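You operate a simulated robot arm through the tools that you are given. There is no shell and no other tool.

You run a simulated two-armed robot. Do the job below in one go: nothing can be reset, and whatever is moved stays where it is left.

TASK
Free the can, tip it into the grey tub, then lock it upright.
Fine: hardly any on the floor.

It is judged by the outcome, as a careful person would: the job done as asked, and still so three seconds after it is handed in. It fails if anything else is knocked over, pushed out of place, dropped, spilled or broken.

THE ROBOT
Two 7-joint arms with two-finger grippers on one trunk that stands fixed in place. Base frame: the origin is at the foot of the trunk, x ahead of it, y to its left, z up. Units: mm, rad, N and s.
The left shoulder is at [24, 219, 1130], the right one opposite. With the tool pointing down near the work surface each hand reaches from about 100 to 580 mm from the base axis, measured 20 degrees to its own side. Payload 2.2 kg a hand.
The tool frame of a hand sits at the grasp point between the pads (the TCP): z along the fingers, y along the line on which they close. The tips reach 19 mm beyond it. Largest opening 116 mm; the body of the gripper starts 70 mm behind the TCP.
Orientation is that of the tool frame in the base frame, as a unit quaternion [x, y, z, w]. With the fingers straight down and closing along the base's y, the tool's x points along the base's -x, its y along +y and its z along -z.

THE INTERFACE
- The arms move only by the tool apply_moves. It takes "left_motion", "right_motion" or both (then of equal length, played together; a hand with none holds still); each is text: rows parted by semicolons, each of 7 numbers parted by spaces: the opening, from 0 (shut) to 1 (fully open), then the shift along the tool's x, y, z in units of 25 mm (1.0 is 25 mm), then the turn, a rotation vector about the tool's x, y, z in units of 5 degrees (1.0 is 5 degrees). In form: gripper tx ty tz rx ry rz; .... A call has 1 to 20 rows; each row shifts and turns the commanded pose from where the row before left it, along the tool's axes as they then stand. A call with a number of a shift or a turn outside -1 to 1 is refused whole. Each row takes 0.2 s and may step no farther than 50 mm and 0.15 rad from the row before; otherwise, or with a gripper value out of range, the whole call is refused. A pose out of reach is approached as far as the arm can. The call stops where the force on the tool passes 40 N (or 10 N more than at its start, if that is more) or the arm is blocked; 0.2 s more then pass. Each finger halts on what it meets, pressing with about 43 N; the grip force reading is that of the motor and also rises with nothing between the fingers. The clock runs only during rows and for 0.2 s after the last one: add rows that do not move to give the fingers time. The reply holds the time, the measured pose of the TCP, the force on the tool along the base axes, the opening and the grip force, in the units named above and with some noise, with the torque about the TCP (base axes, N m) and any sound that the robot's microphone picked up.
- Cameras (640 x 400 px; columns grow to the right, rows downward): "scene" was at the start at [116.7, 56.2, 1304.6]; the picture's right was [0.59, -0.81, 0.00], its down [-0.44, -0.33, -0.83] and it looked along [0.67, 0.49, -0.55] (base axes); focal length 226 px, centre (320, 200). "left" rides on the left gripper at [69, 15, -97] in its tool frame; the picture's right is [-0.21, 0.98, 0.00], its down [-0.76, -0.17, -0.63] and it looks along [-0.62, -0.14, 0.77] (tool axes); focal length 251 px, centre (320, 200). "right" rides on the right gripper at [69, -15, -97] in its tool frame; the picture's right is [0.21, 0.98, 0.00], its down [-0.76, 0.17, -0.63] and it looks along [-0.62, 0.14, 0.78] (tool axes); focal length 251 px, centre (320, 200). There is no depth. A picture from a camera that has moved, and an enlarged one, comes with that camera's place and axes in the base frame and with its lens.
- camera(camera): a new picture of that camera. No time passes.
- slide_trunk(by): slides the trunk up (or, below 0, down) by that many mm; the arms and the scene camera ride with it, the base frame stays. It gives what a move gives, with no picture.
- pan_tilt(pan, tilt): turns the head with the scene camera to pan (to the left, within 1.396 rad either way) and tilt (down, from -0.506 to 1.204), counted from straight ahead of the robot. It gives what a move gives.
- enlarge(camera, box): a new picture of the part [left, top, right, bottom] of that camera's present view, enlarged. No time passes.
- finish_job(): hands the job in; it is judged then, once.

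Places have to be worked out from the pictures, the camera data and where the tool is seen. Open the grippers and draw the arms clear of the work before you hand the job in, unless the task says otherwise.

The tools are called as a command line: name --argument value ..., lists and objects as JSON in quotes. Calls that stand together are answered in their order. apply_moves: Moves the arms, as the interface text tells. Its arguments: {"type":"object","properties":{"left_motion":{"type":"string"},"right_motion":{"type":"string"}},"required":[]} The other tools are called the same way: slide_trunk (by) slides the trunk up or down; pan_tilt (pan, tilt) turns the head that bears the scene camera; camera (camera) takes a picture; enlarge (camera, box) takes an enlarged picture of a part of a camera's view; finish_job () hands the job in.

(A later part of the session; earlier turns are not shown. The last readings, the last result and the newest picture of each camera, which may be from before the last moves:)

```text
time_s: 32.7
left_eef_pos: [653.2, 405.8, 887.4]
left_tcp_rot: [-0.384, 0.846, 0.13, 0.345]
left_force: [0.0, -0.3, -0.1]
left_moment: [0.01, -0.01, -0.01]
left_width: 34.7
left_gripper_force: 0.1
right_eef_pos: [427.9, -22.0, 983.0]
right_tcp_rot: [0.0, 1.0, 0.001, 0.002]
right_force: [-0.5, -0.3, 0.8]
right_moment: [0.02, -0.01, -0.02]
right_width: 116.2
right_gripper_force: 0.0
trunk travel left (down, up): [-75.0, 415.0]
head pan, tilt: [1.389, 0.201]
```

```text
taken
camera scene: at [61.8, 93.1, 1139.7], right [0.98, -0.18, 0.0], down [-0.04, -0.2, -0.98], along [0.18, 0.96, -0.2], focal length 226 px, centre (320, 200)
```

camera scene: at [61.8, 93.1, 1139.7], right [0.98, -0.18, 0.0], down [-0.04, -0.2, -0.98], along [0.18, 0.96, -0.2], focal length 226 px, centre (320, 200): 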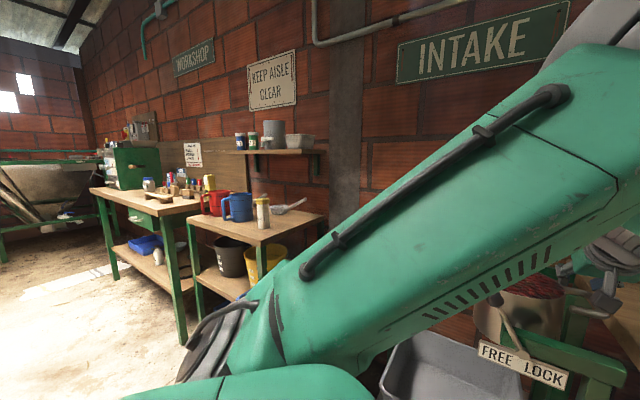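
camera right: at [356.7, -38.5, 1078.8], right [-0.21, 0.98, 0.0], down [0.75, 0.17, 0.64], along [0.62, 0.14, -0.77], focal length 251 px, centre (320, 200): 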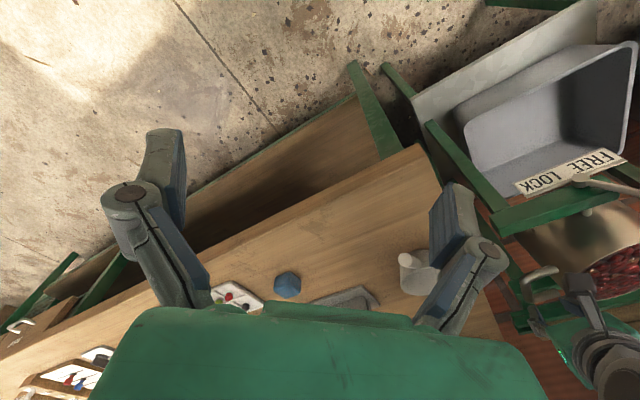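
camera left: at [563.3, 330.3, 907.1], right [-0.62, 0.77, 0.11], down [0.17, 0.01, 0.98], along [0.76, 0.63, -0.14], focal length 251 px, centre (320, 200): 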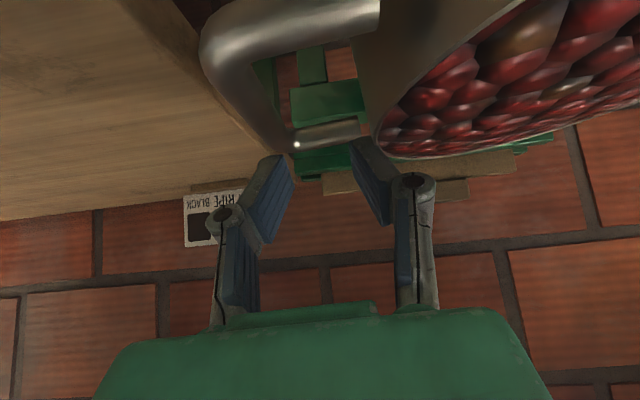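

Nothing around the arm is in contact. This tilted pose seems to sit near a joint limit, and it gets worse with the trunk low. I'll raise the trunk again, then swing the tool about the bar axis toward a more natural forward tilt and test reach in free air.

slide_trunk --by 170

pan_tilt --pan 0.632 --tilt 0.579

apply_moves --left_motion "0.3 0 0 0 0.71 0 -0.52;0.3 0 0 0 0.71 0 -0.52;0.3 0 0 0 0.71 0 -0.52;0.3 0 0 0 0.71 0 -0.52;0.3 0 0 0 0 0 0;0.3 0 0 0 0 0 0"

camera --camera "scene"

```text
time_s: 34.6
left_eef_pos: [653.9, 404.7, 1056.6]
left_tcp_rot: [-0.384, 0.847, 0.13, 0.343]
left_force: [-0.6, 0.3, 0.1]
left_moment: [0.02, -0.01, -0.02]
left_width: 35.0
left_gripper_force: 0.0
right_eef_pos: [426.2, -23.1, 1152.7]
right_tcp_rot: [0.0, 1.0, 0.0, 0.002]
right_force: [-0.5, 0.0, 0.7]
right_moment: [0.03, -0.01, 0.0]
right_width: 115.9
right_gripper_force: 0.0
trunk travel left (down, up): [-245.0, 245.0]
head pan, tilt: [1.389, 0.201]
```

```text
time_s: 35.7
left_eef_pos: [654.4, 405.5, 1057.1]
left_tcp_rot: [-0.385, 0.847, 0.13, 0.344]
left_force: [0.2, 0.1, 0.2]
left_moment: [0.01, 0.0, 0.01]
left_width: 34.9
left_gripper_force: 0.0
right_eef_pos: [425.6, -23.4, 1153.0]
right_tcp_rot: [-0.001, 1.0, 0.0, 0.003]
right_force: [-0.3, -0.1, -0.3]
right_moment: [0.0, -0.02, -0.01]
right_width: 116.0
right_gripper_force: 0.1
trunk travel left (down, up): [-245.0, 245.0]
head pan, tilt: [0.632, 0.579]
```

```text
time_s: 37.1
left_eef_pos: [654.7, 400.7, 1057.9]
left_tcp_rot: [-0.41, 0.819, -0.006, 0.401]
left_force: [0.8, -0.2, 0.2]
left_moment: [-0.01, 0.01, 0.02]
left_width: 34.7
left_gripper_force: 0.0
right_eef_pos: [425.7, -23.3, 1152.2]
right_tcp_rot: [0.001, 1.0, 0.001, 0.002]
right_force: [0.2, -0.6, 0.4]
right_moment: [-0.01, 0.01, 0.0]
right_width: 115.9
right_gripper_force: 0.1
trunk travel left (down, up): [-245.0, 245.0]
head pan, tilt: [0.632, 0.579]
```

```text
taken
camera scene: at [117.1, 54.5, 1274.6], right [0.59, -0.81, 0.0], down [-0.45, -0.32, -0.83], along [0.67, 0.49, -0.55], focal length 226 px, centre (320, 200)
```

scene: 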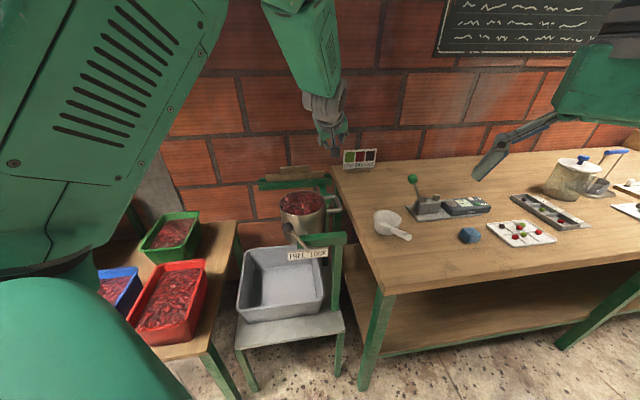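

The orientation is now exact: the fingers close perpendicular to the bar and the tool leans forward. I'll move to about 90 mm above the handle bar and check the tracking.

apply_moves --left_motion "0.3 0.665 0.15 0.534 0 0 0;0.3 0.665 0.15 0.534 0 0 0;0.3 0.665 0.15 0.534 0 0 0;0.3 0.665 0.15 0.534 0 0 0;0.3 0.665 0.15 0.534 0 0 0;0.3 0.665 0.15 0.534 0 0 0;0.3 0 0 0 0 0 0;0.3 0 0 0 0 0 0"

camera --camera "left"

enlarge --camera "scene" --box '[240, 130, 400, 280]'

```text
time_s: 38.9
left_eef_pos: [658.3, 375.2, 930.8]
left_tcp_rot: [-0.41, 0.819, -0.005, 0.401]
left_force: [0.1, -0.6, -0.1]
left_moment: [0.01, 0.01, 0.02]
left_width: 35.0
left_gripper_force: 0.0
right_eef_pos: [426.0, -22.9, 1153.3]
right_tcp_rot: [0.001, 1.0, 0.0, 0.002]
right_force: [0.7, -0.1, 0.7]
right_moment: [-0.01, 0.01, 0.01]
right_width: 115.7
right_gripper_force: 0.0
trunk travel left (down, up): [-245.0, 245.0]
head pan, tilt: [0.632, 0.579]
```

```text
taken
camera left: at [560.9, 308.3, 945.2], right [-0.58, 0.79, -0.19], down [-0.05, 0.2, 0.98], along [0.81, 0.57, -0.08], focal length 251 px, centre (320, 200)
```

left: 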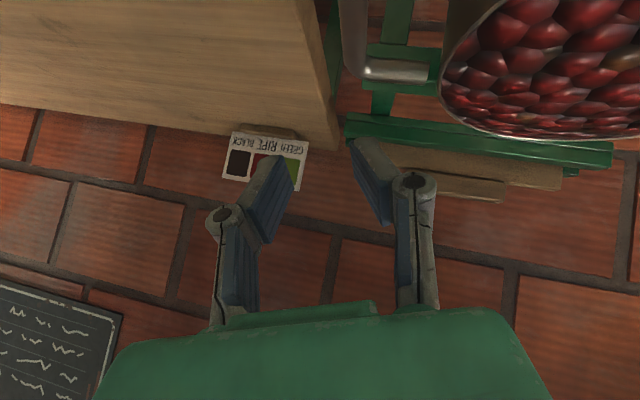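

```text
2.67 times, centred on (320, 205) of scene
camera zoom: at [117.6, 54.4, 1274.6], right [0.59, -0.81, 0.0], down [-0.45, -0.32, -0.83], along [0.67, 0.49, -0.55], focal length 604 px, centre (320, 187)
```

zoom: 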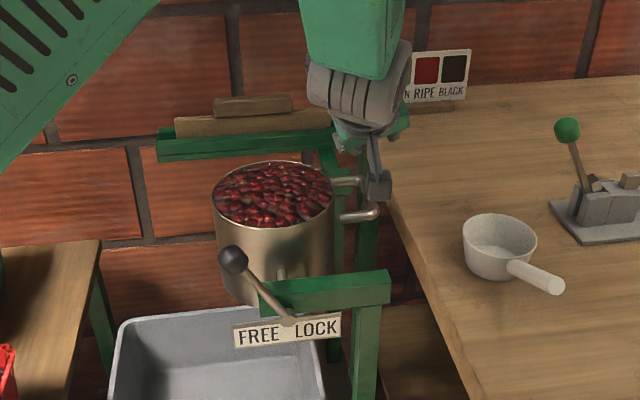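

Tracking is good here. For more clearance between the gripper body and the rim, I'll rotate halfway back about the bar axis and check that this is still reachable.

apply_moves --left_motion "0.3 0 0 0 -0.7 0 0.7;0.3 0 0 0 -0.7 0 0.7;0.3 0 0 0 0 0 0;0.3 0 0 0 0 0 0"

```text
time_s: 39.9
left_eef_pos: [659.3, 377.1, 930.7]
left_tcp_rot: [-0.383, 0.842, 0.068, 0.374]
left_force: [0.4, -0.4, 0.4]
left_moment: [-0.02, 0.03, 0.03]
left_width: 34.7
left_gripper_force: 0.1
right_eef_pos: [425.3, -23.4, 1152.1]
right_tcp_rot: [0.0, 1.0, 0.0, 0.003]
right_force: [0.9, 0.4, 0.0]
right_moment: [-0.03, 0.03, 0.01]
right_width: 116.1
right_gripper_force: 0.0
trunk travel left (down, up): [-245.0, 245.0]
head pan, tilt: [0.632, 0.579]
```

That is still reachable and exact. I'll descend to z≈880 and check finger-to-bar alignment.

apply_moves --left_motion "0.3 0.48 0.133 0.447 0 0 0;0.3 0.48 0.133 0.447 0 0 0;0.3 0.48 0.133 0.447 0 0 0;0.3 0 0 0 0 0 0;0.3 0 0 0 0 0 0"

camera --camera "left"

enlarge --camera "scene" --box '[260, 150, 380, 270]'

```text
time_s: 41.1
left_eef_pos: [656.8, 374.2, 882.0]
left_tcp_rot: [-0.384, 0.841, 0.069, 0.374]
left_force: [0.0, 1.1, 0.2]
left_moment: [0.03, 0.03, -0.01]
left_width: 34.8
left_gripper_force: 0.0
right_eef_pos: [426.2, -22.7, 1153.4]
right_tcp_rot: [0.0, 1.0, -0.001, 0.002]
right_force: [0.0, 0.3, -0.3]
right_moment: [-0.01, -0.02, 0.0]
right_width: 116.0
right_gripper_force: 0.1
trunk travel left (down, up): [-245.0, 245.0]
head pan, tilt: [0.632, 0.579]
```

```text
taken
camera left: at [561.1, 305.0, 899.2], right [-0.59, 0.81, -0.02], down [0.07, 0.08, 0.99], along [0.81, 0.58, -0.1], focal length 251 px, centre (320, 200)
```

left: 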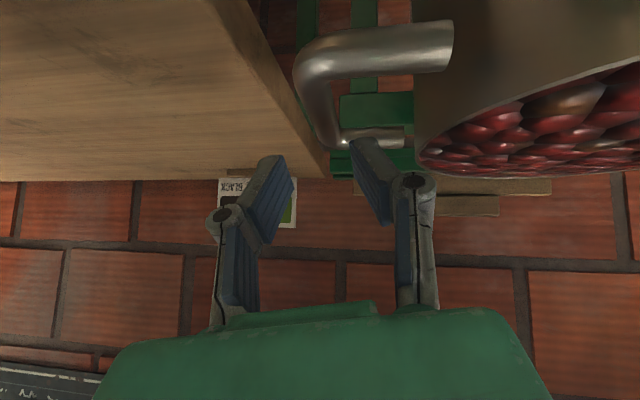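

```text
3.33 times, centred on (320, 210) of scene
camera zoom: at [117.6, 54.1, 1274.6], right [0.59, -0.81, 0.0], down [-0.45, -0.32, -0.83], along [0.67, 0.49, -0.55], focal length 755 px, centre (320, 167)
```

zoom: 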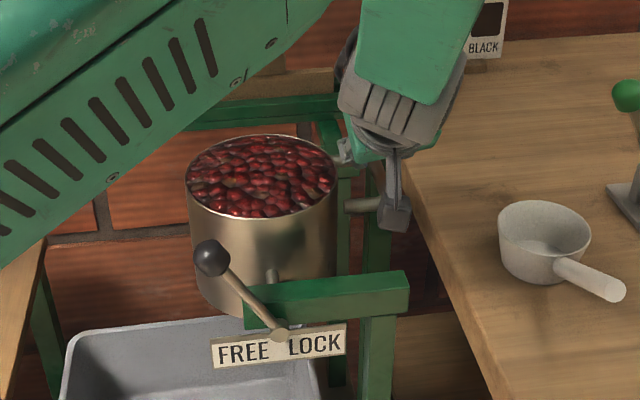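

The bar sits between the finger lines, at v≈122 mm with its middle near [656,374,849]. I'll descend the last 29 mm to straddle it.

apply_moves --left_motion "0.3 0.283 0.077 0.253 0 0 0;0.3 0.283 0.077 0.253 0 0 0;0.3 0.283 0.077 0.253 0 0 0;0.3 0 0 0 0 0 0"

camera --camera "left"

enlarge --camera "scene" --box '[260, 150, 380, 270]'

```text
time_s: 42.1
left_eef_pos: [654.4, 373.1, 851.3]
left_tcp_rot: [-0.383, 0.842, 0.069, 0.375]
left_force: [-0.8, 0.7, 0.1]
left_moment: [-0.03, -0.01, 0.02]
left_width: 35.0
left_gripper_force: 0.1
right_eef_pos: [426.1, -24.1, 1154.3]
right_tcp_rot: [0.0, 1.0, 0.0, 0.002]
right_force: [0.2, 0.6, 0.1]
right_moment: [0.02, -0.01, -0.01]
right_width: 115.9
right_gripper_force: 0.0
trunk travel left (down, up): [-245.0, 245.0]
head pan, tilt: [0.632, 0.579]
```

```text
taken
camera left: at [558.7, 303.3, 869.5], right [-0.59, 0.81, -0.02], down [0.07, 0.08, 0.99], along [0.81, 0.58, -0.1], focal length 251 px, centre (320, 200)
```

left: 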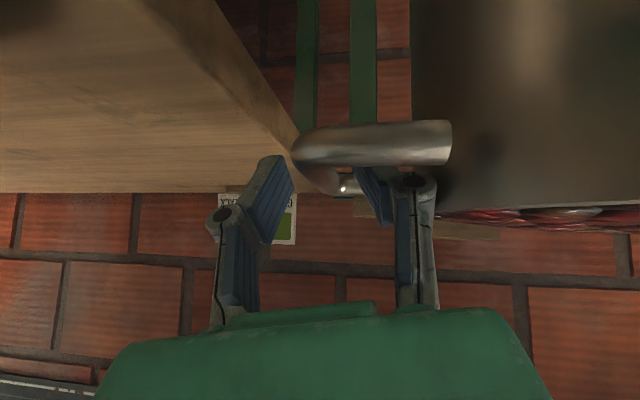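

```text
3.33 times, centred on (320, 210) of scene
camera zoom: at [117.4, 54.0, 1274.6], right [0.59, -0.81, 0.0], down [-0.45, -0.32, -0.83], along [0.67, 0.49, -0.55], focal length 755 px, centre (320, 167)
```

zoom: 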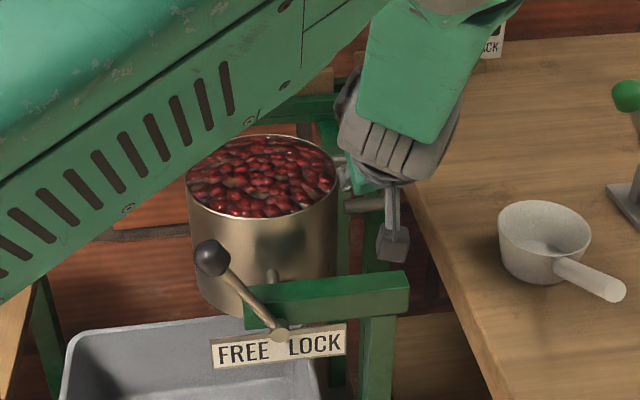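

The fingers straddle the bar with no contact force, and the bar is about 5–7 mm below the TCP. I'll lower 5 mm and close the grip.

apply_moves --left_motion "0.3 0.136 0.034 0.142 0 0 0;0.22 0 0 0 0 0 0;0.16 0 0 0 0 0 0;0.1 0 0 0 0 0 0;0 0 0 0 0 0 0;0 0 0 0 0 0 0"

camera --camera "left"

enlarge --camera "scene" --box '[260, 150, 380, 270]'

```text
time_s: 43.5
left_eef_pos: [653.1, 374.0, 846.5]
left_tcp_rot: [-0.382, 0.842, 0.069, 0.374]
left_force: [-5.1, 4.9, -0.5]
left_moment: [0.17, -0.14, 0.18]
left_width: 14.9
left_gripper_force: 41.3
right_eef_pos: [425.2, -22.2, 1153.8]
right_tcp_rot: [0.0, 1.0, 0.0, 0.003]
right_force: [0.2, 0.0, -0.8]
right_moment: [0.01, 0.0, -0.03]
right_width: 116.2
right_gripper_force: 0.1
trunk travel left (down, up): [-245.0, 245.0]
head pan, tilt: [0.632, 0.579]
```

```text
taken
camera left: at [558.1, 304.1, 864.3], right [-0.59, 0.81, -0.02], down [0.07, 0.08, 0.99], along [0.8, 0.58, -0.11], focal length 251 px, centre (320, 200)
```

left: 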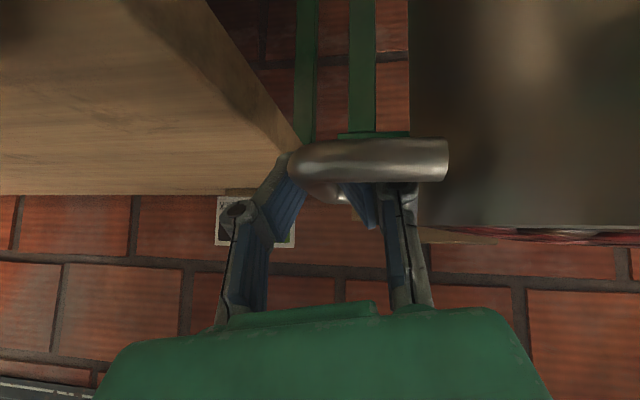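

```text
3.33 times, centred on (320, 210) of scene
camera zoom: at [116.8, 55.2, 1274.6], right [0.59, -0.81, 0.0], down [-0.44, -0.32, -0.83], along [0.67, 0.49, -0.55], focal length 755 px, centre (320, 167)
```

zoom: 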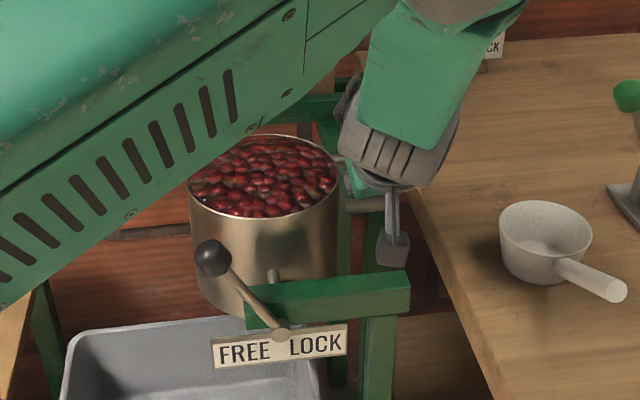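

The bar is held (15 mm thick, 41 N grip) and the can has not moved. I'll start tipping slowly by following an arc of about 128 mm radius about the trunnion, in small chunks so I can check forces and correct the arc.

apply_moves --left_motion "0 -0.181 0.056 -0.189 0 0 0;0 -0.180 0.068 -0.187 0 0 0;0 -0.178 0.077 -0.186 0 0 0;0 -0.172 0.099 -0.180 0 0 0;0 -0.170 0.103 -0.177 0 0 0"

camera --camera "scene"

camera --camera "left"

```text
time_s: 44.7
left_eef_pos: [643.5, 385.1, 875.1]
left_tcp_rot: [-0.384, 0.842, 0.07, 0.373]
left_force: [-7.0, 3.7, -9.4]
left_moment: [-0.36, 0.3, -0.02]
left_width: 14.0
left_gripper_force: 40.0
right_eef_pos: [425.6, -21.9, 1152.4]
right_tcp_rot: [0.0, 1.0, 0.0, 0.002]
right_force: [-0.9, -0.8, -0.3]
right_moment: [0.03, 0.03, -0.03]
right_width: 116.0
right_gripper_force: 0.1
trunk travel left (down, up): [-245.0, 245.0]
head pan, tilt: [0.632, 0.579]
```

```text
taken
camera scene: at [118.0, 56.3, 1274.3], right [0.59, -0.81, 0.0], down [-0.45, -0.33, -0.83], along [0.67, 0.49, -0.55], focal length 226 px, centre (320, 200)
```

scene: 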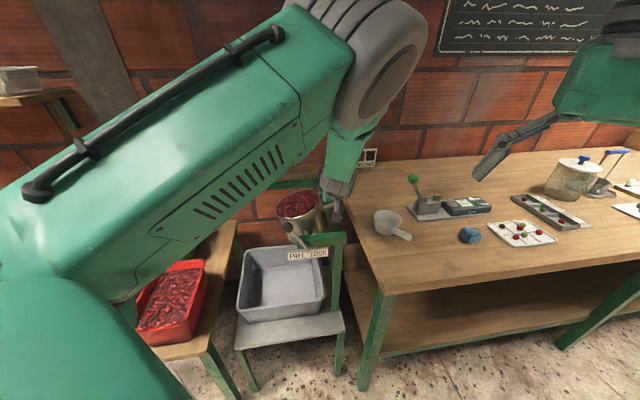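

```text
taken
camera left: at [547.2, 315.1, 892.5], right [-0.59, 0.81, -0.02], down [0.08, 0.08, 0.99], along [0.8, 0.58, -0.11], focal length 251 px, centre (320, 200)
```

left: 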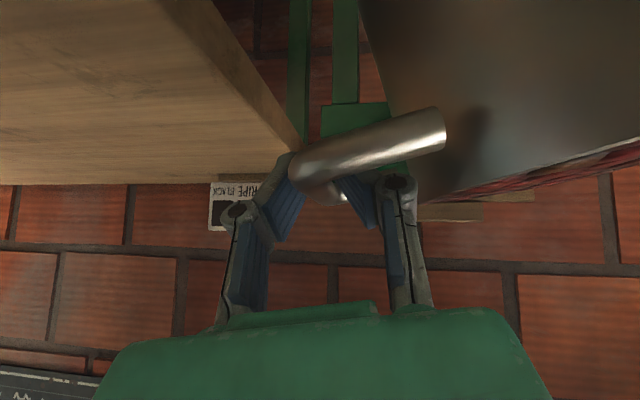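

The can follows smoothly and is tilted about 21°. There is about 11 N of inward radial pull, so my arc is about 1.5 mm too wide. I'll trim that and continue.

apply_moves --left_motion "0 -0.144 0.171 -0.151 0 0 0;0 -0.162 0.134 -0.169 0 0 0;0 -0.155 0.144 -0.162 0 0 0;0 -0.151 0.157 -0.158 0 0 0;0 -0.146 0.166 -0.153 0 0 0"

enlarge --camera "scene" --box '[200, 150, 400, 340]'

camera --camera "left"

```text
time_s: 45.9
left_eef_pos: [625.8, 403.8, 898.7]
left_tcp_rot: [-0.384, 0.842, 0.069, 0.373]
left_force: [-7.1, 1.2, -14.0]
left_moment: [-0.14, 0.1, 0.23]
left_width: 12.4
left_gripper_force: 38.9
right_eef_pos: [425.5, -21.2, 1153.7]
right_tcp_rot: [0.0, 1.0, 0.0, 0.003]
right_force: [-0.3, -1.1, 0.3]
right_moment: [0.02, 0.05, 0.01]
right_width: 116.0
right_gripper_force: 0.0
trunk travel left (down, up): [-245.0, 245.0]
head pan, tilt: [0.632, 0.579]
```

```text
2.11 times, centred on (300, 245) of scene
camera zoom: at [118.3, 56.8, 1274.2], right [0.59, -0.81, 0.0], down [-0.45, -0.33, -0.83], along [0.67, 0.49, -0.55], focal length 477 px, centre (362, 105)
```

zoom: 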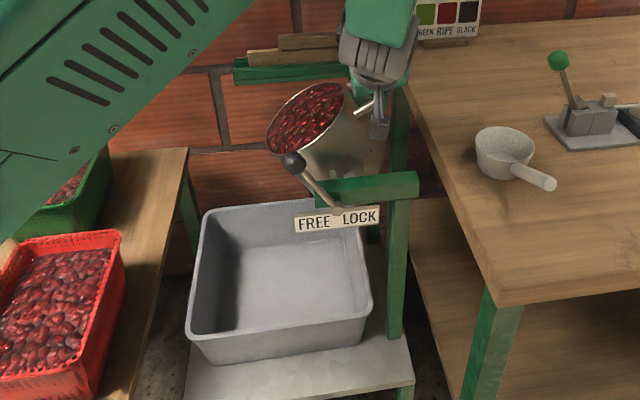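

```text
taken
camera left: at [529.8, 332.8, 916.7], right [-0.59, 0.81, -0.02], down [0.08, 0.08, 0.99], along [0.8, 0.58, -0.11], focal length 251 px, centre (320, 200)
```

left: 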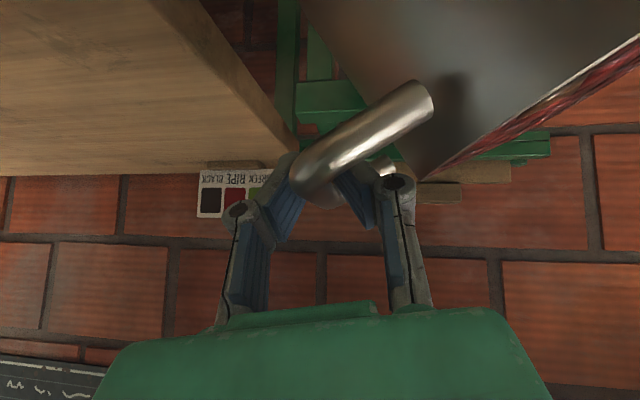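

Tilt is about 34° with no berries out yet. There is still about 14 N of downward pull, so the true axis looks about 4 mm lower than I assumed. I'll use a centre at z≈799 with R≈127.5 and go on.

apply_moves --left_motion "0 -0.083 0.271 -0.087 0 0 0;0 -0.130 0.191 -0.136 0 0 0;0 -0.125 0.200 -0.131 0 0 0;0 -0.115 0.207 -0.120 0 0 0"

enlarge --camera "scene" --box '[200, 150, 400, 340]'

camera --camera "left"

```text
time_s: 46.9
left_eef_pos: [609.4, 417.7, 911.7]
left_tcp_rot: [-0.384, 0.841, 0.07, 0.374]
left_force: [0.8, 1.0, -10.0]
left_moment: [-0.17, 0.09, -0.04]
left_width: 10.5
left_gripper_force: 37.9
right_eef_pos: [426.6, -22.2, 1154.3]
right_tcp_rot: [0.001, 1.0, 0.0, 0.002]
right_force: [-1.6, -0.6, -0.1]
right_moment: [-0.04, 0.0, 0.01]
right_width: 115.9
right_gripper_force: 0.1
trunk travel left (down, up): [-245.0, 245.0]
head pan, tilt: [0.632, 0.579]
```

```text
2.11 times, centred on (300, 245) of scene
camera zoom: at [119.0, 56.1, 1274.3], right [0.59, -0.81, 0.0], down [-0.45, -0.33, -0.83], along [0.67, 0.49, -0.55], focal length 477 px, centre (362, 105)
```

zoom: 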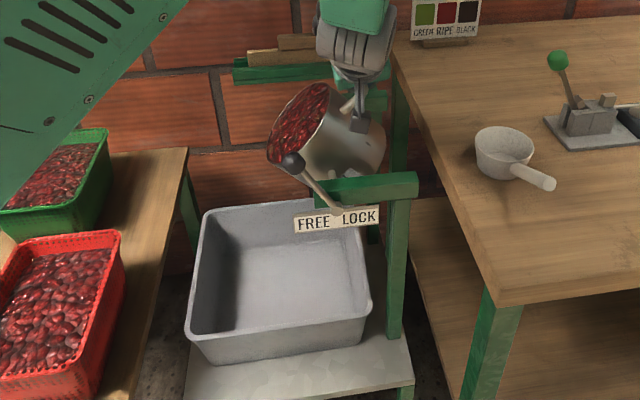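

```text
taken
camera left: at [513.5, 349.1, 929.0], right [-0.59, 0.81, -0.02], down [0.07, 0.08, 0.99], along [0.81, 0.58, -0.1], focal length 251 px, centre (320, 200)
```

left: 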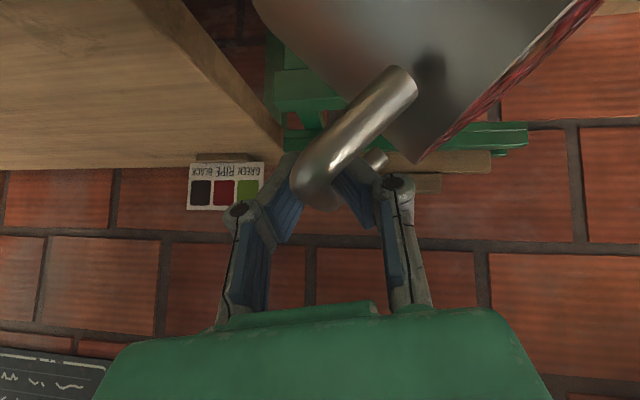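

The can is at about 48° and still holds its contents. The gripper width keeps shrinking slowly (10.5 mm now), so I'll check the grip up close before going further.

enlarge --camera "left" --box '[210, 50, 430, 320]'

enlarge --camera "scene" --box '[290, 140, 400, 240]'

```text
1.48 times, centred on (320, 185) of left
camera zoom: at [513.5, 349.1, 929.0], right [-0.59, 0.81, -0.02], down [0.07, 0.08, 0.99], along [0.81, 0.58, -0.1], focal length 372 px, centre (320, 222)
```

zoom: 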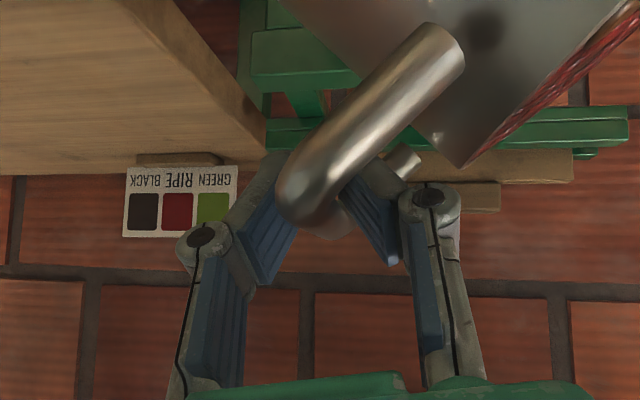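

```text
4.00 times, centred on (345, 190) of scene
camera zoom: at [119.0, 56.1, 1274.3], right [0.59, -0.81, 0.0], down [-0.45, -0.33, -0.83], along [0.67, 0.49, -0.55], focal length 906 px, centre (220, 240)
```

zoom: 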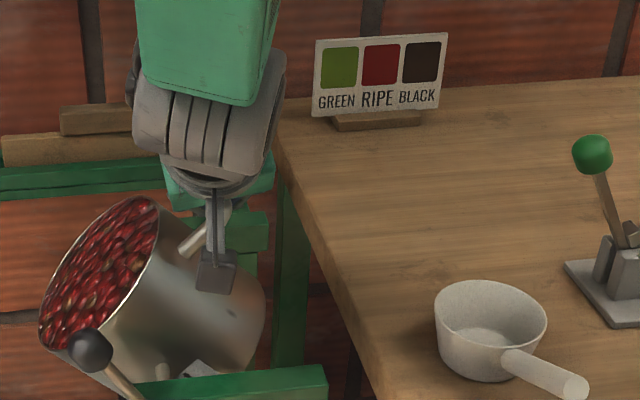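

The bar is well seated between the pads; the shrinking width is just the pads aligning to it. I'll continue with a slightly tighter arc.

apply_moves --left_motion "0 -0.085 0.238 -0.089 0 0 0;0 -0.100 0.222 -0.104 0 0 0;0 -0.090 0.233 -0.094 0 0 0;0 -0.084 0.234 -0.088 0 0 0"

enlarge --camera "scene" --box '[200, 150, 400, 340]'

```text
time_s: 47.9
left_eef_pos: [591.5, 437.5, 918.6]
left_tcp_rot: [-0.383, 0.842, 0.068, 0.374]
left_force: [2.7, 0.2, -14.5]
left_moment: [-0.14, 0.04, 0.0]
left_width: 9.6
left_gripper_force: 36.7
right_eef_pos: [426.9, -21.9, 1153.3]
right_tcp_rot: [0.0, 1.0, 0.0, 0.002]
right_force: [0.3, -0.9, 0.3]
right_moment: [-0.01, -0.01, 0.01]
right_width: 116.0
right_gripper_force: 0.1
trunk travel left (down, up): [-245.0, 245.0]
head pan, tilt: [0.632, 0.579]
```

```text
2.11 times, centred on (300, 245) of scene
camera zoom: at [119.6, 57.1, 1274.1], right [0.59, -0.81, 0.0], down [-0.45, -0.33, -0.83], along [0.67, 0.49, -0.55], focal length 477 px, centre (362, 105)
```

zoom: 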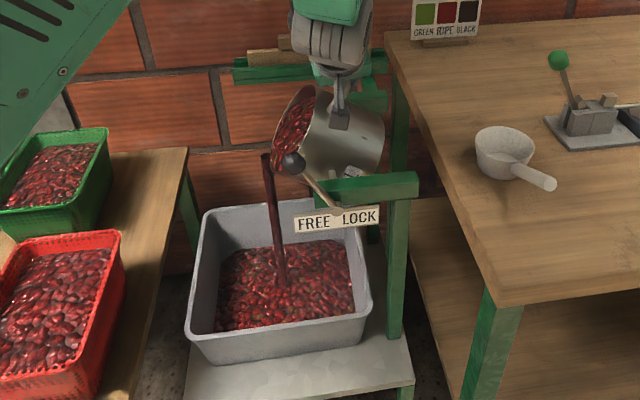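

The berries are pouring cleanly into the tub. I'll go on slowly, with pauses to let the stream run.

apply_moves --left_motion "0 0 0 0 0 0 0;0 0 0 0 0 0 0;0 -0.030 0.252 -0.032 0 0 0;0 0 0 0 0 0 0;0 -0.066 0.247 -0.069 0 0 0;0 0 0 0 0 0 0;0 0 0 0 0 0 0"

enlarge --camera "scene" --box '[200, 150, 400, 340]'

```text
time_s: 49.5
left_eef_pos: [582.2, 445.8, 919.6]
left_tcp_rot: [-0.383, 0.842, 0.069, 0.373]
left_force: [0.2, 0.3, -16.1]
left_moment: [-0.03, -0.08, -0.04]
left_width: 8.6
left_gripper_force: 36.3
right_eef_pos: [427.6, -23.1, 1153.0]
right_tcp_rot: [0.0, 1.0, 0.001, 0.001]
right_force: [-0.4, -0.5, 0.1]
right_moment: [0.01, -0.05, 0.01]
right_width: 116.1
right_gripper_force: 0.1
trunk travel left (down, up): [-245.0, 245.0]
head pan, tilt: [0.632, 0.579]
```

```text
2.11 times, centred on (300, 245) of scene
camera zoom: at [119.7, 56.9, 1274.1], right [0.59, -0.81, 0.0], down [-0.45, -0.33, -0.83], along [0.67, 0.49, -0.55], focal length 477 px, centre (362, 105)
```

zoom: 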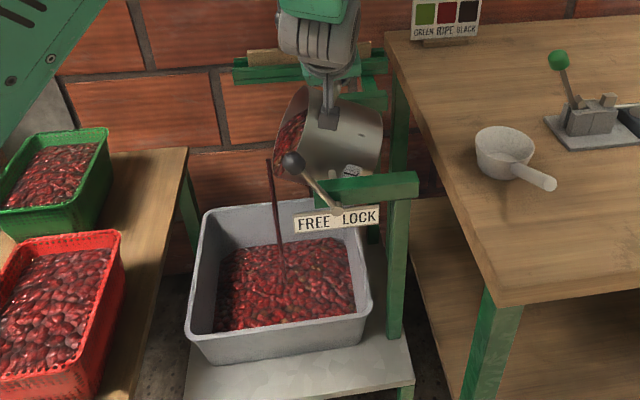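

The pour continues into the tub. There is still 16 N of downward pull, so I'll lower the path 2–3 mm while continuing to protect the grip.

apply_moves --left_motion "0 -0.001 0.268 -0.002 0 0 0;0 0 0 0 0 0 0;0 -0.020 0.263 -0.022 0 0 0;0 0 0 0 0 0 0"

enlarge --camera "left" --box '[210, 50, 430, 320]'

enlarge --camera "scene" --box '[200, 150, 400, 340]'

```text
time_s: 50.5
left_eef_pos: [572.6, 455.2, 921.6]
left_tcp_rot: [-0.383, 0.842, 0.069, 0.375]
left_force: [3.3, -1.3, -9.9]
left_moment: [-0.04, -0.04, -0.1]
left_width: 7.9
left_gripper_force: 35.9
right_eef_pos: [427.2, -22.8, 1152.3]
right_tcp_rot: [0.0, 1.0, 0.0, 0.001]
right_force: [-0.3, -1.1, 0.0]
right_moment: [0.02, 0.0, -0.03]
right_width: 115.9
right_gripper_force: 0.0
trunk travel left (down, up): [-245.0, 245.0]
head pan, tilt: [0.632, 0.579]
```

```text
1.48 times, centred on (320, 185) of left
camera zoom: at [476.8, 386.0, 938.4], right [-0.59, 0.81, -0.02], down [0.07, 0.08, 0.99], along [0.81, 0.58, -0.1], focal length 372 px, centre (320, 222)
```

zoom: 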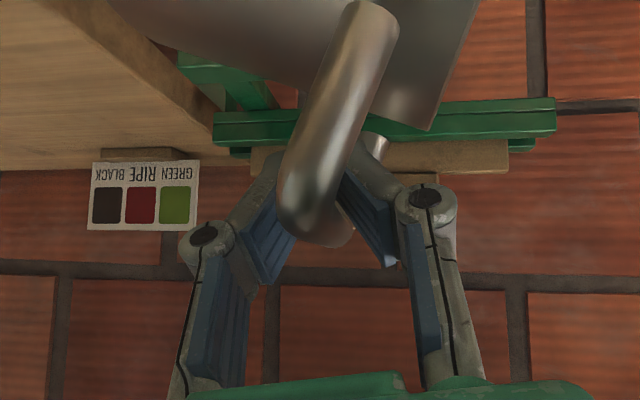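

```text
2.11 times, centred on (300, 245) of scene
camera zoom: at [119.2, 55.8, 1274.3], right [0.59, -0.81, 0.0], down [-0.45, -0.33, -0.83], along [0.67, 0.49, -0.55], focal length 477 px, centre (362, 105)
```

zoom: 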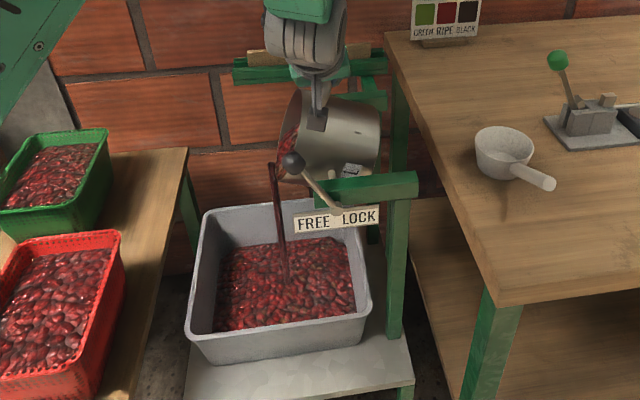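

The fingertips are curling under the bar as it turns, which explains the shrinking width and the steady pull. The hold is secure, so I'll stop shrinking the arc. The can is at about 70° and pouring into the tub, and I'll continue in steps with pauses.

apply_moves --left_motion "0 -0.062 0.240 -0.066 0 0 0;0 0 0 0 0 0 0;0 -0.025 0.254 -0.026 0 0 0;0 0 0 0 0 0 0;0 -0.013 0.252 -0.014 0 0 0;0 0 0 0 0 0 0;0 -0.008 0.254 -0.009 0 0 0;0 0 0 0 0 0 0"

enlarge --camera "left" --box '[210, 50, 430, 320]'

enlarge --camera "scene" --box '[200, 150, 400, 340]'

```text
time_s: 52.3
left_eef_pos: [555.2, 472.7, 917.9]
left_tcp_rot: [-0.383, 0.843, 0.069, 0.372]
left_force: [3.0, -9.8, -31.5]
left_moment: [-0.3, 0.09, -0.24]
left_width: 6.9
left_gripper_force: 34.8
right_eef_pos: [427.8, -22.3, 1151.5]
right_tcp_rot: [0.0, 1.0, -0.001, 0.001]
right_force: [-0.6, -0.7, -0.2]
right_moment: [-0.01, 0.02, 0.02]
right_width: 115.9
right_gripper_force: 0.1
trunk travel left (down, up): [-245.0, 245.0]
head pan, tilt: [0.632, 0.579]
```

```text
1.48 times, centred on (320, 185) of left
camera zoom: at [459.8, 403.4, 935.9], right [-0.59, 0.81, -0.02], down [0.08, 0.08, 0.99], along [0.8, 0.58, -0.11], focal length 372 px, centre (320, 222)
```

zoom: 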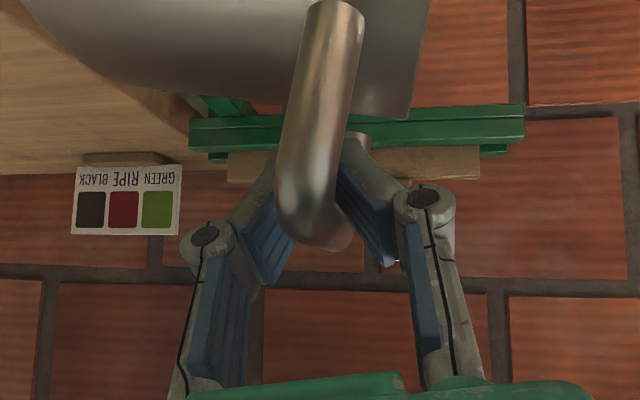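

```text
2.11 times, centred on (300, 245) of scene
camera zoom: at [122.4, 56.7, 1273.7], right [0.59, -0.81, 0.0], down [-0.45, -0.33, -0.83], along [0.67, 0.49, -0.55], focal length 477 px, centre (362, 105)
```

zoom: 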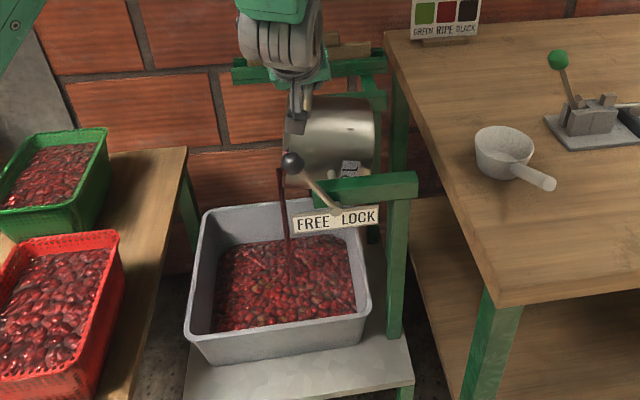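

The can is at about 82° and pouring into the tub, but the downward pull has grown to 31 N. Refitting all the measured points gives an arc centre near v=13, z=805 with R≈113.5. I'll relieve the load and follow that arc.

apply_moves --left_motion "0 0.109 0.028 0.114 0 0 0;0 0.054 0.249 0.056 0 0 0;0 0 0 0 0 0 0;0 0.037 0.233 0.038 0 0 0;0 0 0 0 0 0 0;0 0.037 0.233 0.038 0 0 0;0 0 0 0 0 0 0"

enlarge --camera "left" --box '[210, 50, 430, 320]'

enlarge --camera "scene" --box '[200, 150, 400, 340]'

```text
time_s: 53.9
left_eef_pos: [543.8, 484.8, 907.8]
left_tcp_rot: [-0.383, 0.841, 0.069, 0.375]
left_force: [6.4, 0.4, -6.7]
left_moment: [0.14, -0.12, -0.07]
left_width: 5.5
left_gripper_force: 30.4
right_eef_pos: [426.9, -21.8, 1152.3]
right_tcp_rot: [0.0, 1.0, 0.001, 0.001]
right_force: [-0.6, -1.1, -0.6]
right_moment: [-0.01, -0.01, -0.03]
right_width: 116.1
right_gripper_force: 0.0
trunk travel left (down, up): [-245.0, 245.0]
head pan, tilt: [0.632, 0.579]
```

```text
1.48 times, centred on (320, 185) of left
camera zoom: at [448.0, 415.3, 925.7], right [-0.59, 0.81, -0.02], down [0.07, 0.08, 0.99], along [0.81, 0.58, -0.11], focal length 372 px, centre (320, 222)
```

zoom: 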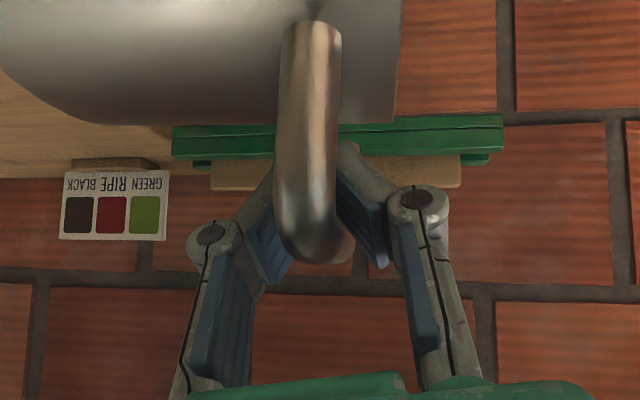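

```text
2.11 times, centred on (300, 245) of scene
camera zoom: at [119.1, 56.4, 1274.3], right [0.59, -0.81, 0.0], down [-0.45, -0.33, -0.83], along [0.67, 0.49, -0.55], focal length 477 px, centre (362, 105)
```

zoom: 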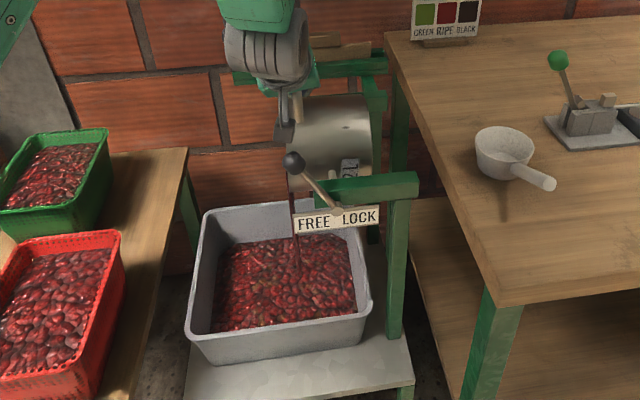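

At about 90° the stream is getting thin, all of it is landing in the tub, and the refitted arc keeps the forces low. I'll continue past 90° to empty the can.

apply_moves --left_motion "0 0.057 0.226 0.059 0 0 0;0 0 0 0 0 0 0;0 0.055 0.225 0.056 0 0 0;0 0 0 0 0 0 0;0 0.064 0.219 0.066 0 0 0;0 0 0 0 0 0 0;0 0.073 0.213 0.076 0 0 0;0 0 0 0 0 0 0;0 0.079 0.211 0.082 0 0 0;0 0 0 0 0 0 0"

enlarge --camera "left" --box '[210, 50, 430, 320]'

enlarge --camera "scene" --box '[200, 150, 400, 340]'

```text
time_s: 56.1
left_eef_pos: [525.8, 502.8, 893.3]
left_tcp_rot: [-0.383, 0.842, 0.069, 0.375]
left_force: [4.0, -0.8, -4.1]
left_moment: [0.06, -0.01, -0.03]
left_width: 5.8
left_gripper_force: 28.5
right_eef_pos: [427.9, -22.1, 1153.1]
right_tcp_rot: [-0.001, 1.0, -0.001, 0.002]
right_force: [-0.2, -0.2, -0.1]
right_moment: [0.0, -0.02, -0.01]
right_width: 115.9
right_gripper_force: 0.2
trunk travel left (down, up): [-245.0, 245.0]
head pan, tilt: [0.632, 0.579]
```

```text
1.48 times, centred on (320, 185) of left
camera zoom: at [429.3, 433.1, 910.6], right [-0.59, 0.81, -0.02], down [0.07, 0.08, 0.99], along [0.8, 0.58, -0.11], focal length 372 px, centre (320, 222)
```

zoom: 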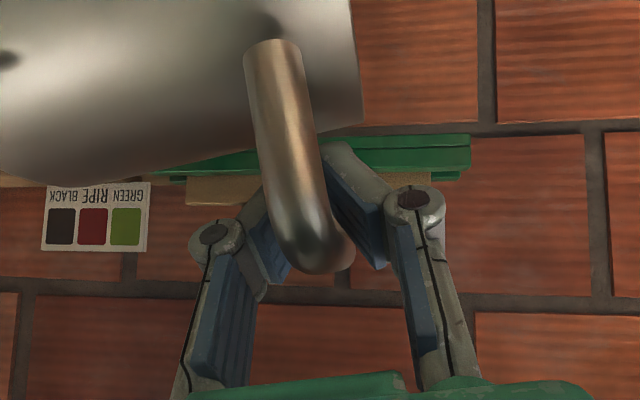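

```text
2.11 times, centred on (300, 245) of scene
camera zoom: at [118.2, 55.8, 1274.4], right [0.59, -0.81, 0.0], down [-0.45, -0.33, -0.83], along [0.67, 0.49, -0.55], focal length 477 px, centre (362, 105)
```

zoom: 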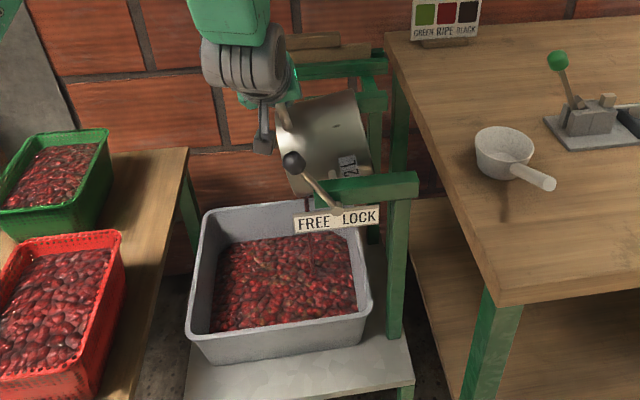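

Forces are very low now; the can is at about 105° with only a thin trickle left. I'll continue to roughly 120° to empty it fully.

apply_moves --left_motion "0 0.086 0.200 0.089 0 0 0;0 0 0 0 0 0 0;0 0.095 0.194 0.098 0 0 0;0 0 0 0 0 0 0;0 0.098 0.191 0.102 0 0 0;0 0 0 0 0 0 0;0 0.108 0.177 0.112 0 0 0;0 0 0 0 0 0 0;0 0.114 0.175 0.119 0 0 0;0 0 0 0 0 0 0"

enlarge --camera "left" --box '[210, 50, 430, 320]'

enlarge --camera "scene" --box '[200, 150, 400, 340]'

```text
time_s: 58.3
left_eef_pos: [511.0, 514.7, 871.1]
left_tcp_rot: [-0.382, 0.842, 0.069, 0.375]
left_force: [2.4, 0.6, 4.1]
left_moment: [0.01, -0.08, 0.01]
left_width: 0.1
left_gripper_force: 27.8
right_eef_pos: [425.7, -23.5, 1152.6]
right_tcp_rot: [-0.001, 1.0, 0.001, 0.002]
right_force: [-0.3, 0.4, 0.6]
right_moment: [0.02, 0.01, -0.03]
right_width: 115.9
right_gripper_force: 0.0
trunk travel left (down, up): [-245.0, 245.0]
head pan, tilt: [0.632, 0.579]
```

```text
1.48 times, centred on (320, 185) of left
camera zoom: at [415.3, 446.1, 889.2], right [-0.59, 0.81, -0.02], down [0.07, 0.08, 0.99], along [0.81, 0.58, -0.1], focal length 372 px, centre (320, 222)
```

zoom: 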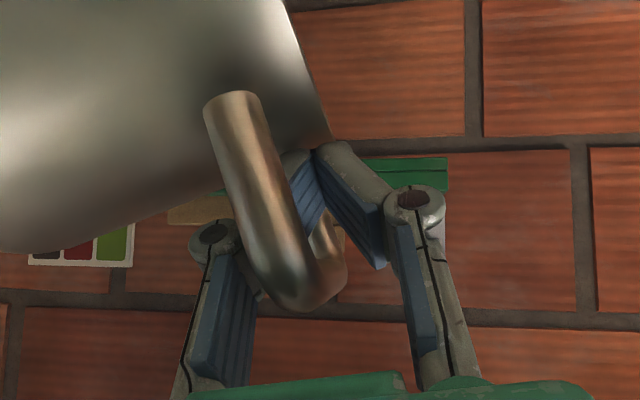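

```text
2.11 times, centred on (300, 245) of scene
camera zoom: at [116.7, 55.2, 1274.7], right [0.59, -0.81, 0.0], down [-0.44, -0.32, -0.83], along [0.67, 0.49, -0.55], focal length 477 px, centre (362, 105)
```

zoom: 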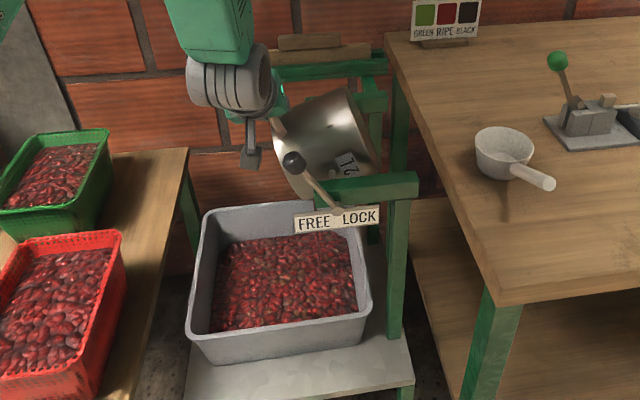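

The stream has stopped and the fingertips are now shut beneath the bar, so the handle is hooked inside the hand. I'll tip a few degrees more and pause, so the last of it falls.

apply_moves --left_motion "0 0.121 0.164 0.126 0 0 0;0 0 0 0 0 0 0;0 0.125 0.153 0.130 0 0 0;0 0 0 0 0 0 0;0 0.125 0.153 0.130 0 0 0;0 0 0 0 0 0 0;0 0 0 0 0 0 0;0 0 0 0 0 0 0;0 0 0 0 0 0 0"

enlarge --camera "left" --box '[210, 50, 430, 320]'

enlarge --camera "scene" --box '[200, 150, 400, 340]'

```text
time_s: 60.3
left_eef_pos: [503.9, 519.2, 860.1]
left_tcp_rot: [-0.382, 0.841, 0.069, 0.378]
left_force: [-1.8, 1.6, 31.1]
left_moment: [-0.15, -0.34, -0.01]
left_width: 0.0
left_gripper_force: 28.6
right_eef_pos: [424.2, -26.0, 1153.2]
right_tcp_rot: [0.001, 1.0, 0.001, 0.003]
right_force: [0.0, 0.9, 0.2]
right_moment: [0.01, 0.03, -0.02]
right_width: 115.9
right_gripper_force: 0.0
trunk travel left (down, up): [-245.0, 245.0]
head pan, tilt: [0.632, 0.579]
```

```text
1.48 times, centred on (320, 185) of left
camera zoom: at [407.9, 450.3, 876.7], right [-0.59, 0.81, -0.02], down [0.07, 0.07, 0.99], along [0.81, 0.58, -0.1], focal length 372 px, centre (320, 222)
```

zoom: 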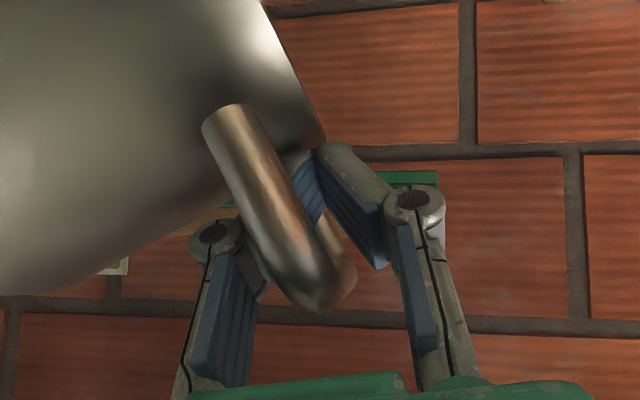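

```text
2.11 times, centred on (300, 245) of scene
camera zoom: at [112.4, 51.2, 1275.4], right [0.59, -0.81, 0.0], down [-0.44, -0.32, -0.84], along [0.68, 0.49, -0.55], focal length 477 px, centre (362, 105)
```

zoom: 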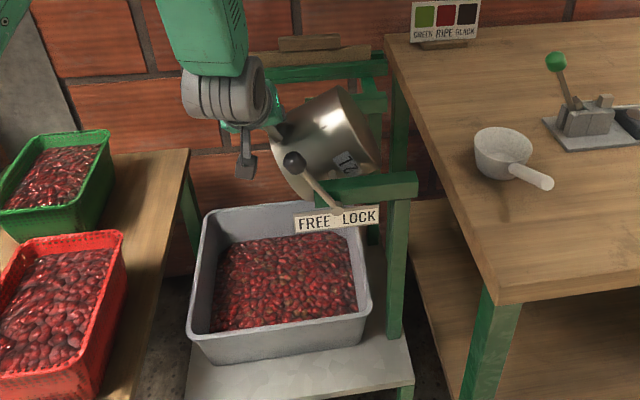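

Force has jumped to +31 N without more rotation. The can is at its stop, around 116°, and has stopped pouring. I'll now ease the hand up so the hooked fingers take the bar again, before swinging the can back.

apply_moves --left_motion "0 -0.186 -0.157 -0.194 0 0 0;0 -0.186 -0.157 -0.194 0 0 0;0 -0.186 -0.157 -0.194 0 0 0;0 0 0 0 0 0 0"

enlarge --camera "left" --box '[210, 50, 430, 320]'

enlarge --camera "scene" --box '[200, 150, 400, 340]'

```text
time_s: 61.3
left_eef_pos: [510.0, 515.3, 878.3]
left_tcp_rot: [-0.382, 0.842, 0.068, 0.375]
left_force: [-0.3, -1.9, 0.1]
left_moment: [0.09, -0.03, 0.1]
left_width: 0.2
left_gripper_force: 28.1
right_eef_pos: [424.3, -24.9, 1153.4]
right_tcp_rot: [0.0, 1.0, 0.001, 0.002]
right_force: [0.6, -0.5, -0.1]
right_moment: [-0.01, -0.01, 0.01]
right_width: 115.9
right_gripper_force: 0.1
trunk travel left (down, up): [-245.0, 245.0]
head pan, tilt: [0.632, 0.579]
```

```text
1.48 times, centred on (320, 185) of left
camera zoom: at [414.4, 445.4, 895.9], right [-0.59, 0.81, -0.02], down [0.07, 0.08, 0.99], along [0.81, 0.58, -0.11], focal length 372 px, centre (320, 222)
```

zoom: 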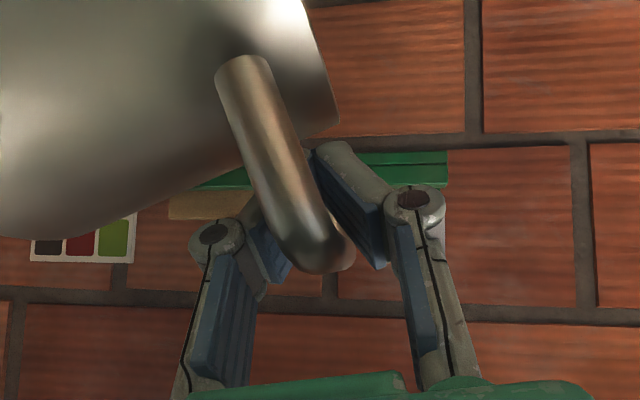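

```text
2.11 times, centred on (300, 245) of scene
camera zoom: at [117.2, 53.6, 1274.6], right [0.59, -0.81, 0.0], down [-0.45, -0.32, -0.83], along [0.67, 0.49, -0.55], focal length 477 px, centre (362, 105)
```

zoom: 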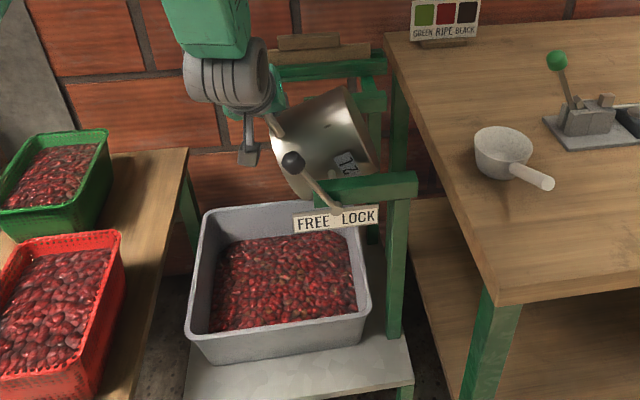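

The can stays put at about 112° by friction, so re-gripping is safe. I'll open slightly around the bar, slide up so the bar is at the pads again, and close for a proper pinch.

apply_moves --left_motion "0.32 0 0 0 0 0 0;0.32 0 0 0 0 0 0;0.32 -0.186 -0.139 -0.193 0 0 0;0.32 -0.186 -0.139 -0.193 0 0 0;0.32 -0.186 -0.139 -0.193 0 0 0;0.32 0 0 0 0 0 0"

enlarge --camera "left" --box '[210, 50, 430, 320]'

enlarge --camera "scene" --box '[200, 150, 400, 340]'

```text
time_s: 62.7
left_eef_pos: [515.1, 513.1, 899.7]
left_tcp_rot: [-0.383, 0.842, 0.069, 0.375]
left_force: [-0.2, -0.2, -0.4]
left_moment: [0.01, 0.04, -0.03]
left_width: 37.5
left_gripper_force: 0.0
right_eef_pos: [426.3, -23.0, 1153.9]
right_tcp_rot: [0.0, 1.0, 0.0, 0.002]
right_force: [0.5, -0.3, 0.3]
right_moment: [-0.02, -0.01, 0.01]
right_width: 116.0
right_gripper_force: 0.1
trunk travel left (down, up): [-245.0, 245.0]
head pan, tilt: [0.632, 0.579]
```

```text
1.48 times, centred on (320, 185) of left
camera zoom: at [419.2, 443.3, 916.9], right [-0.59, 0.81, -0.02], down [0.07, 0.08, 0.99], along [0.81, 0.58, -0.1], focal length 372 px, centre (320, 222)
```

zoom: 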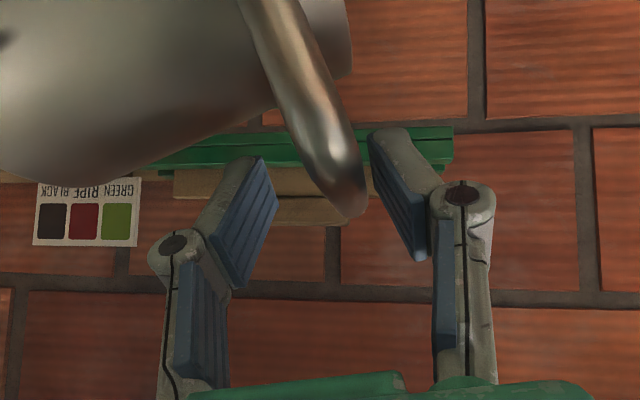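

```text
2.11 times, centred on (300, 245) of scene
camera zoom: at [116.9, 55.6, 1274.6], right [0.59, -0.81, 0.0], down [-0.44, -0.33, -0.83], along [0.67, 0.49, -0.55], focal length 477 px, centre (362, 105)
```

zoom: 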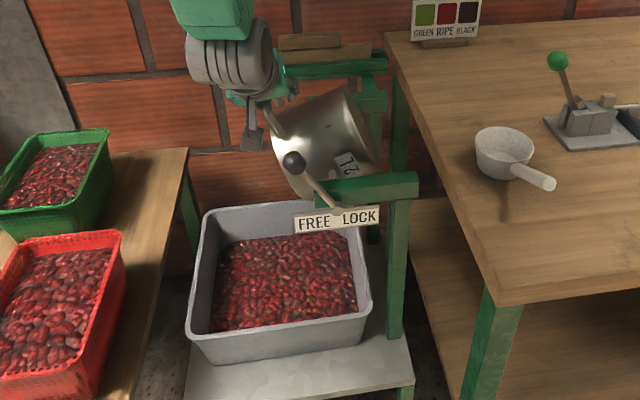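

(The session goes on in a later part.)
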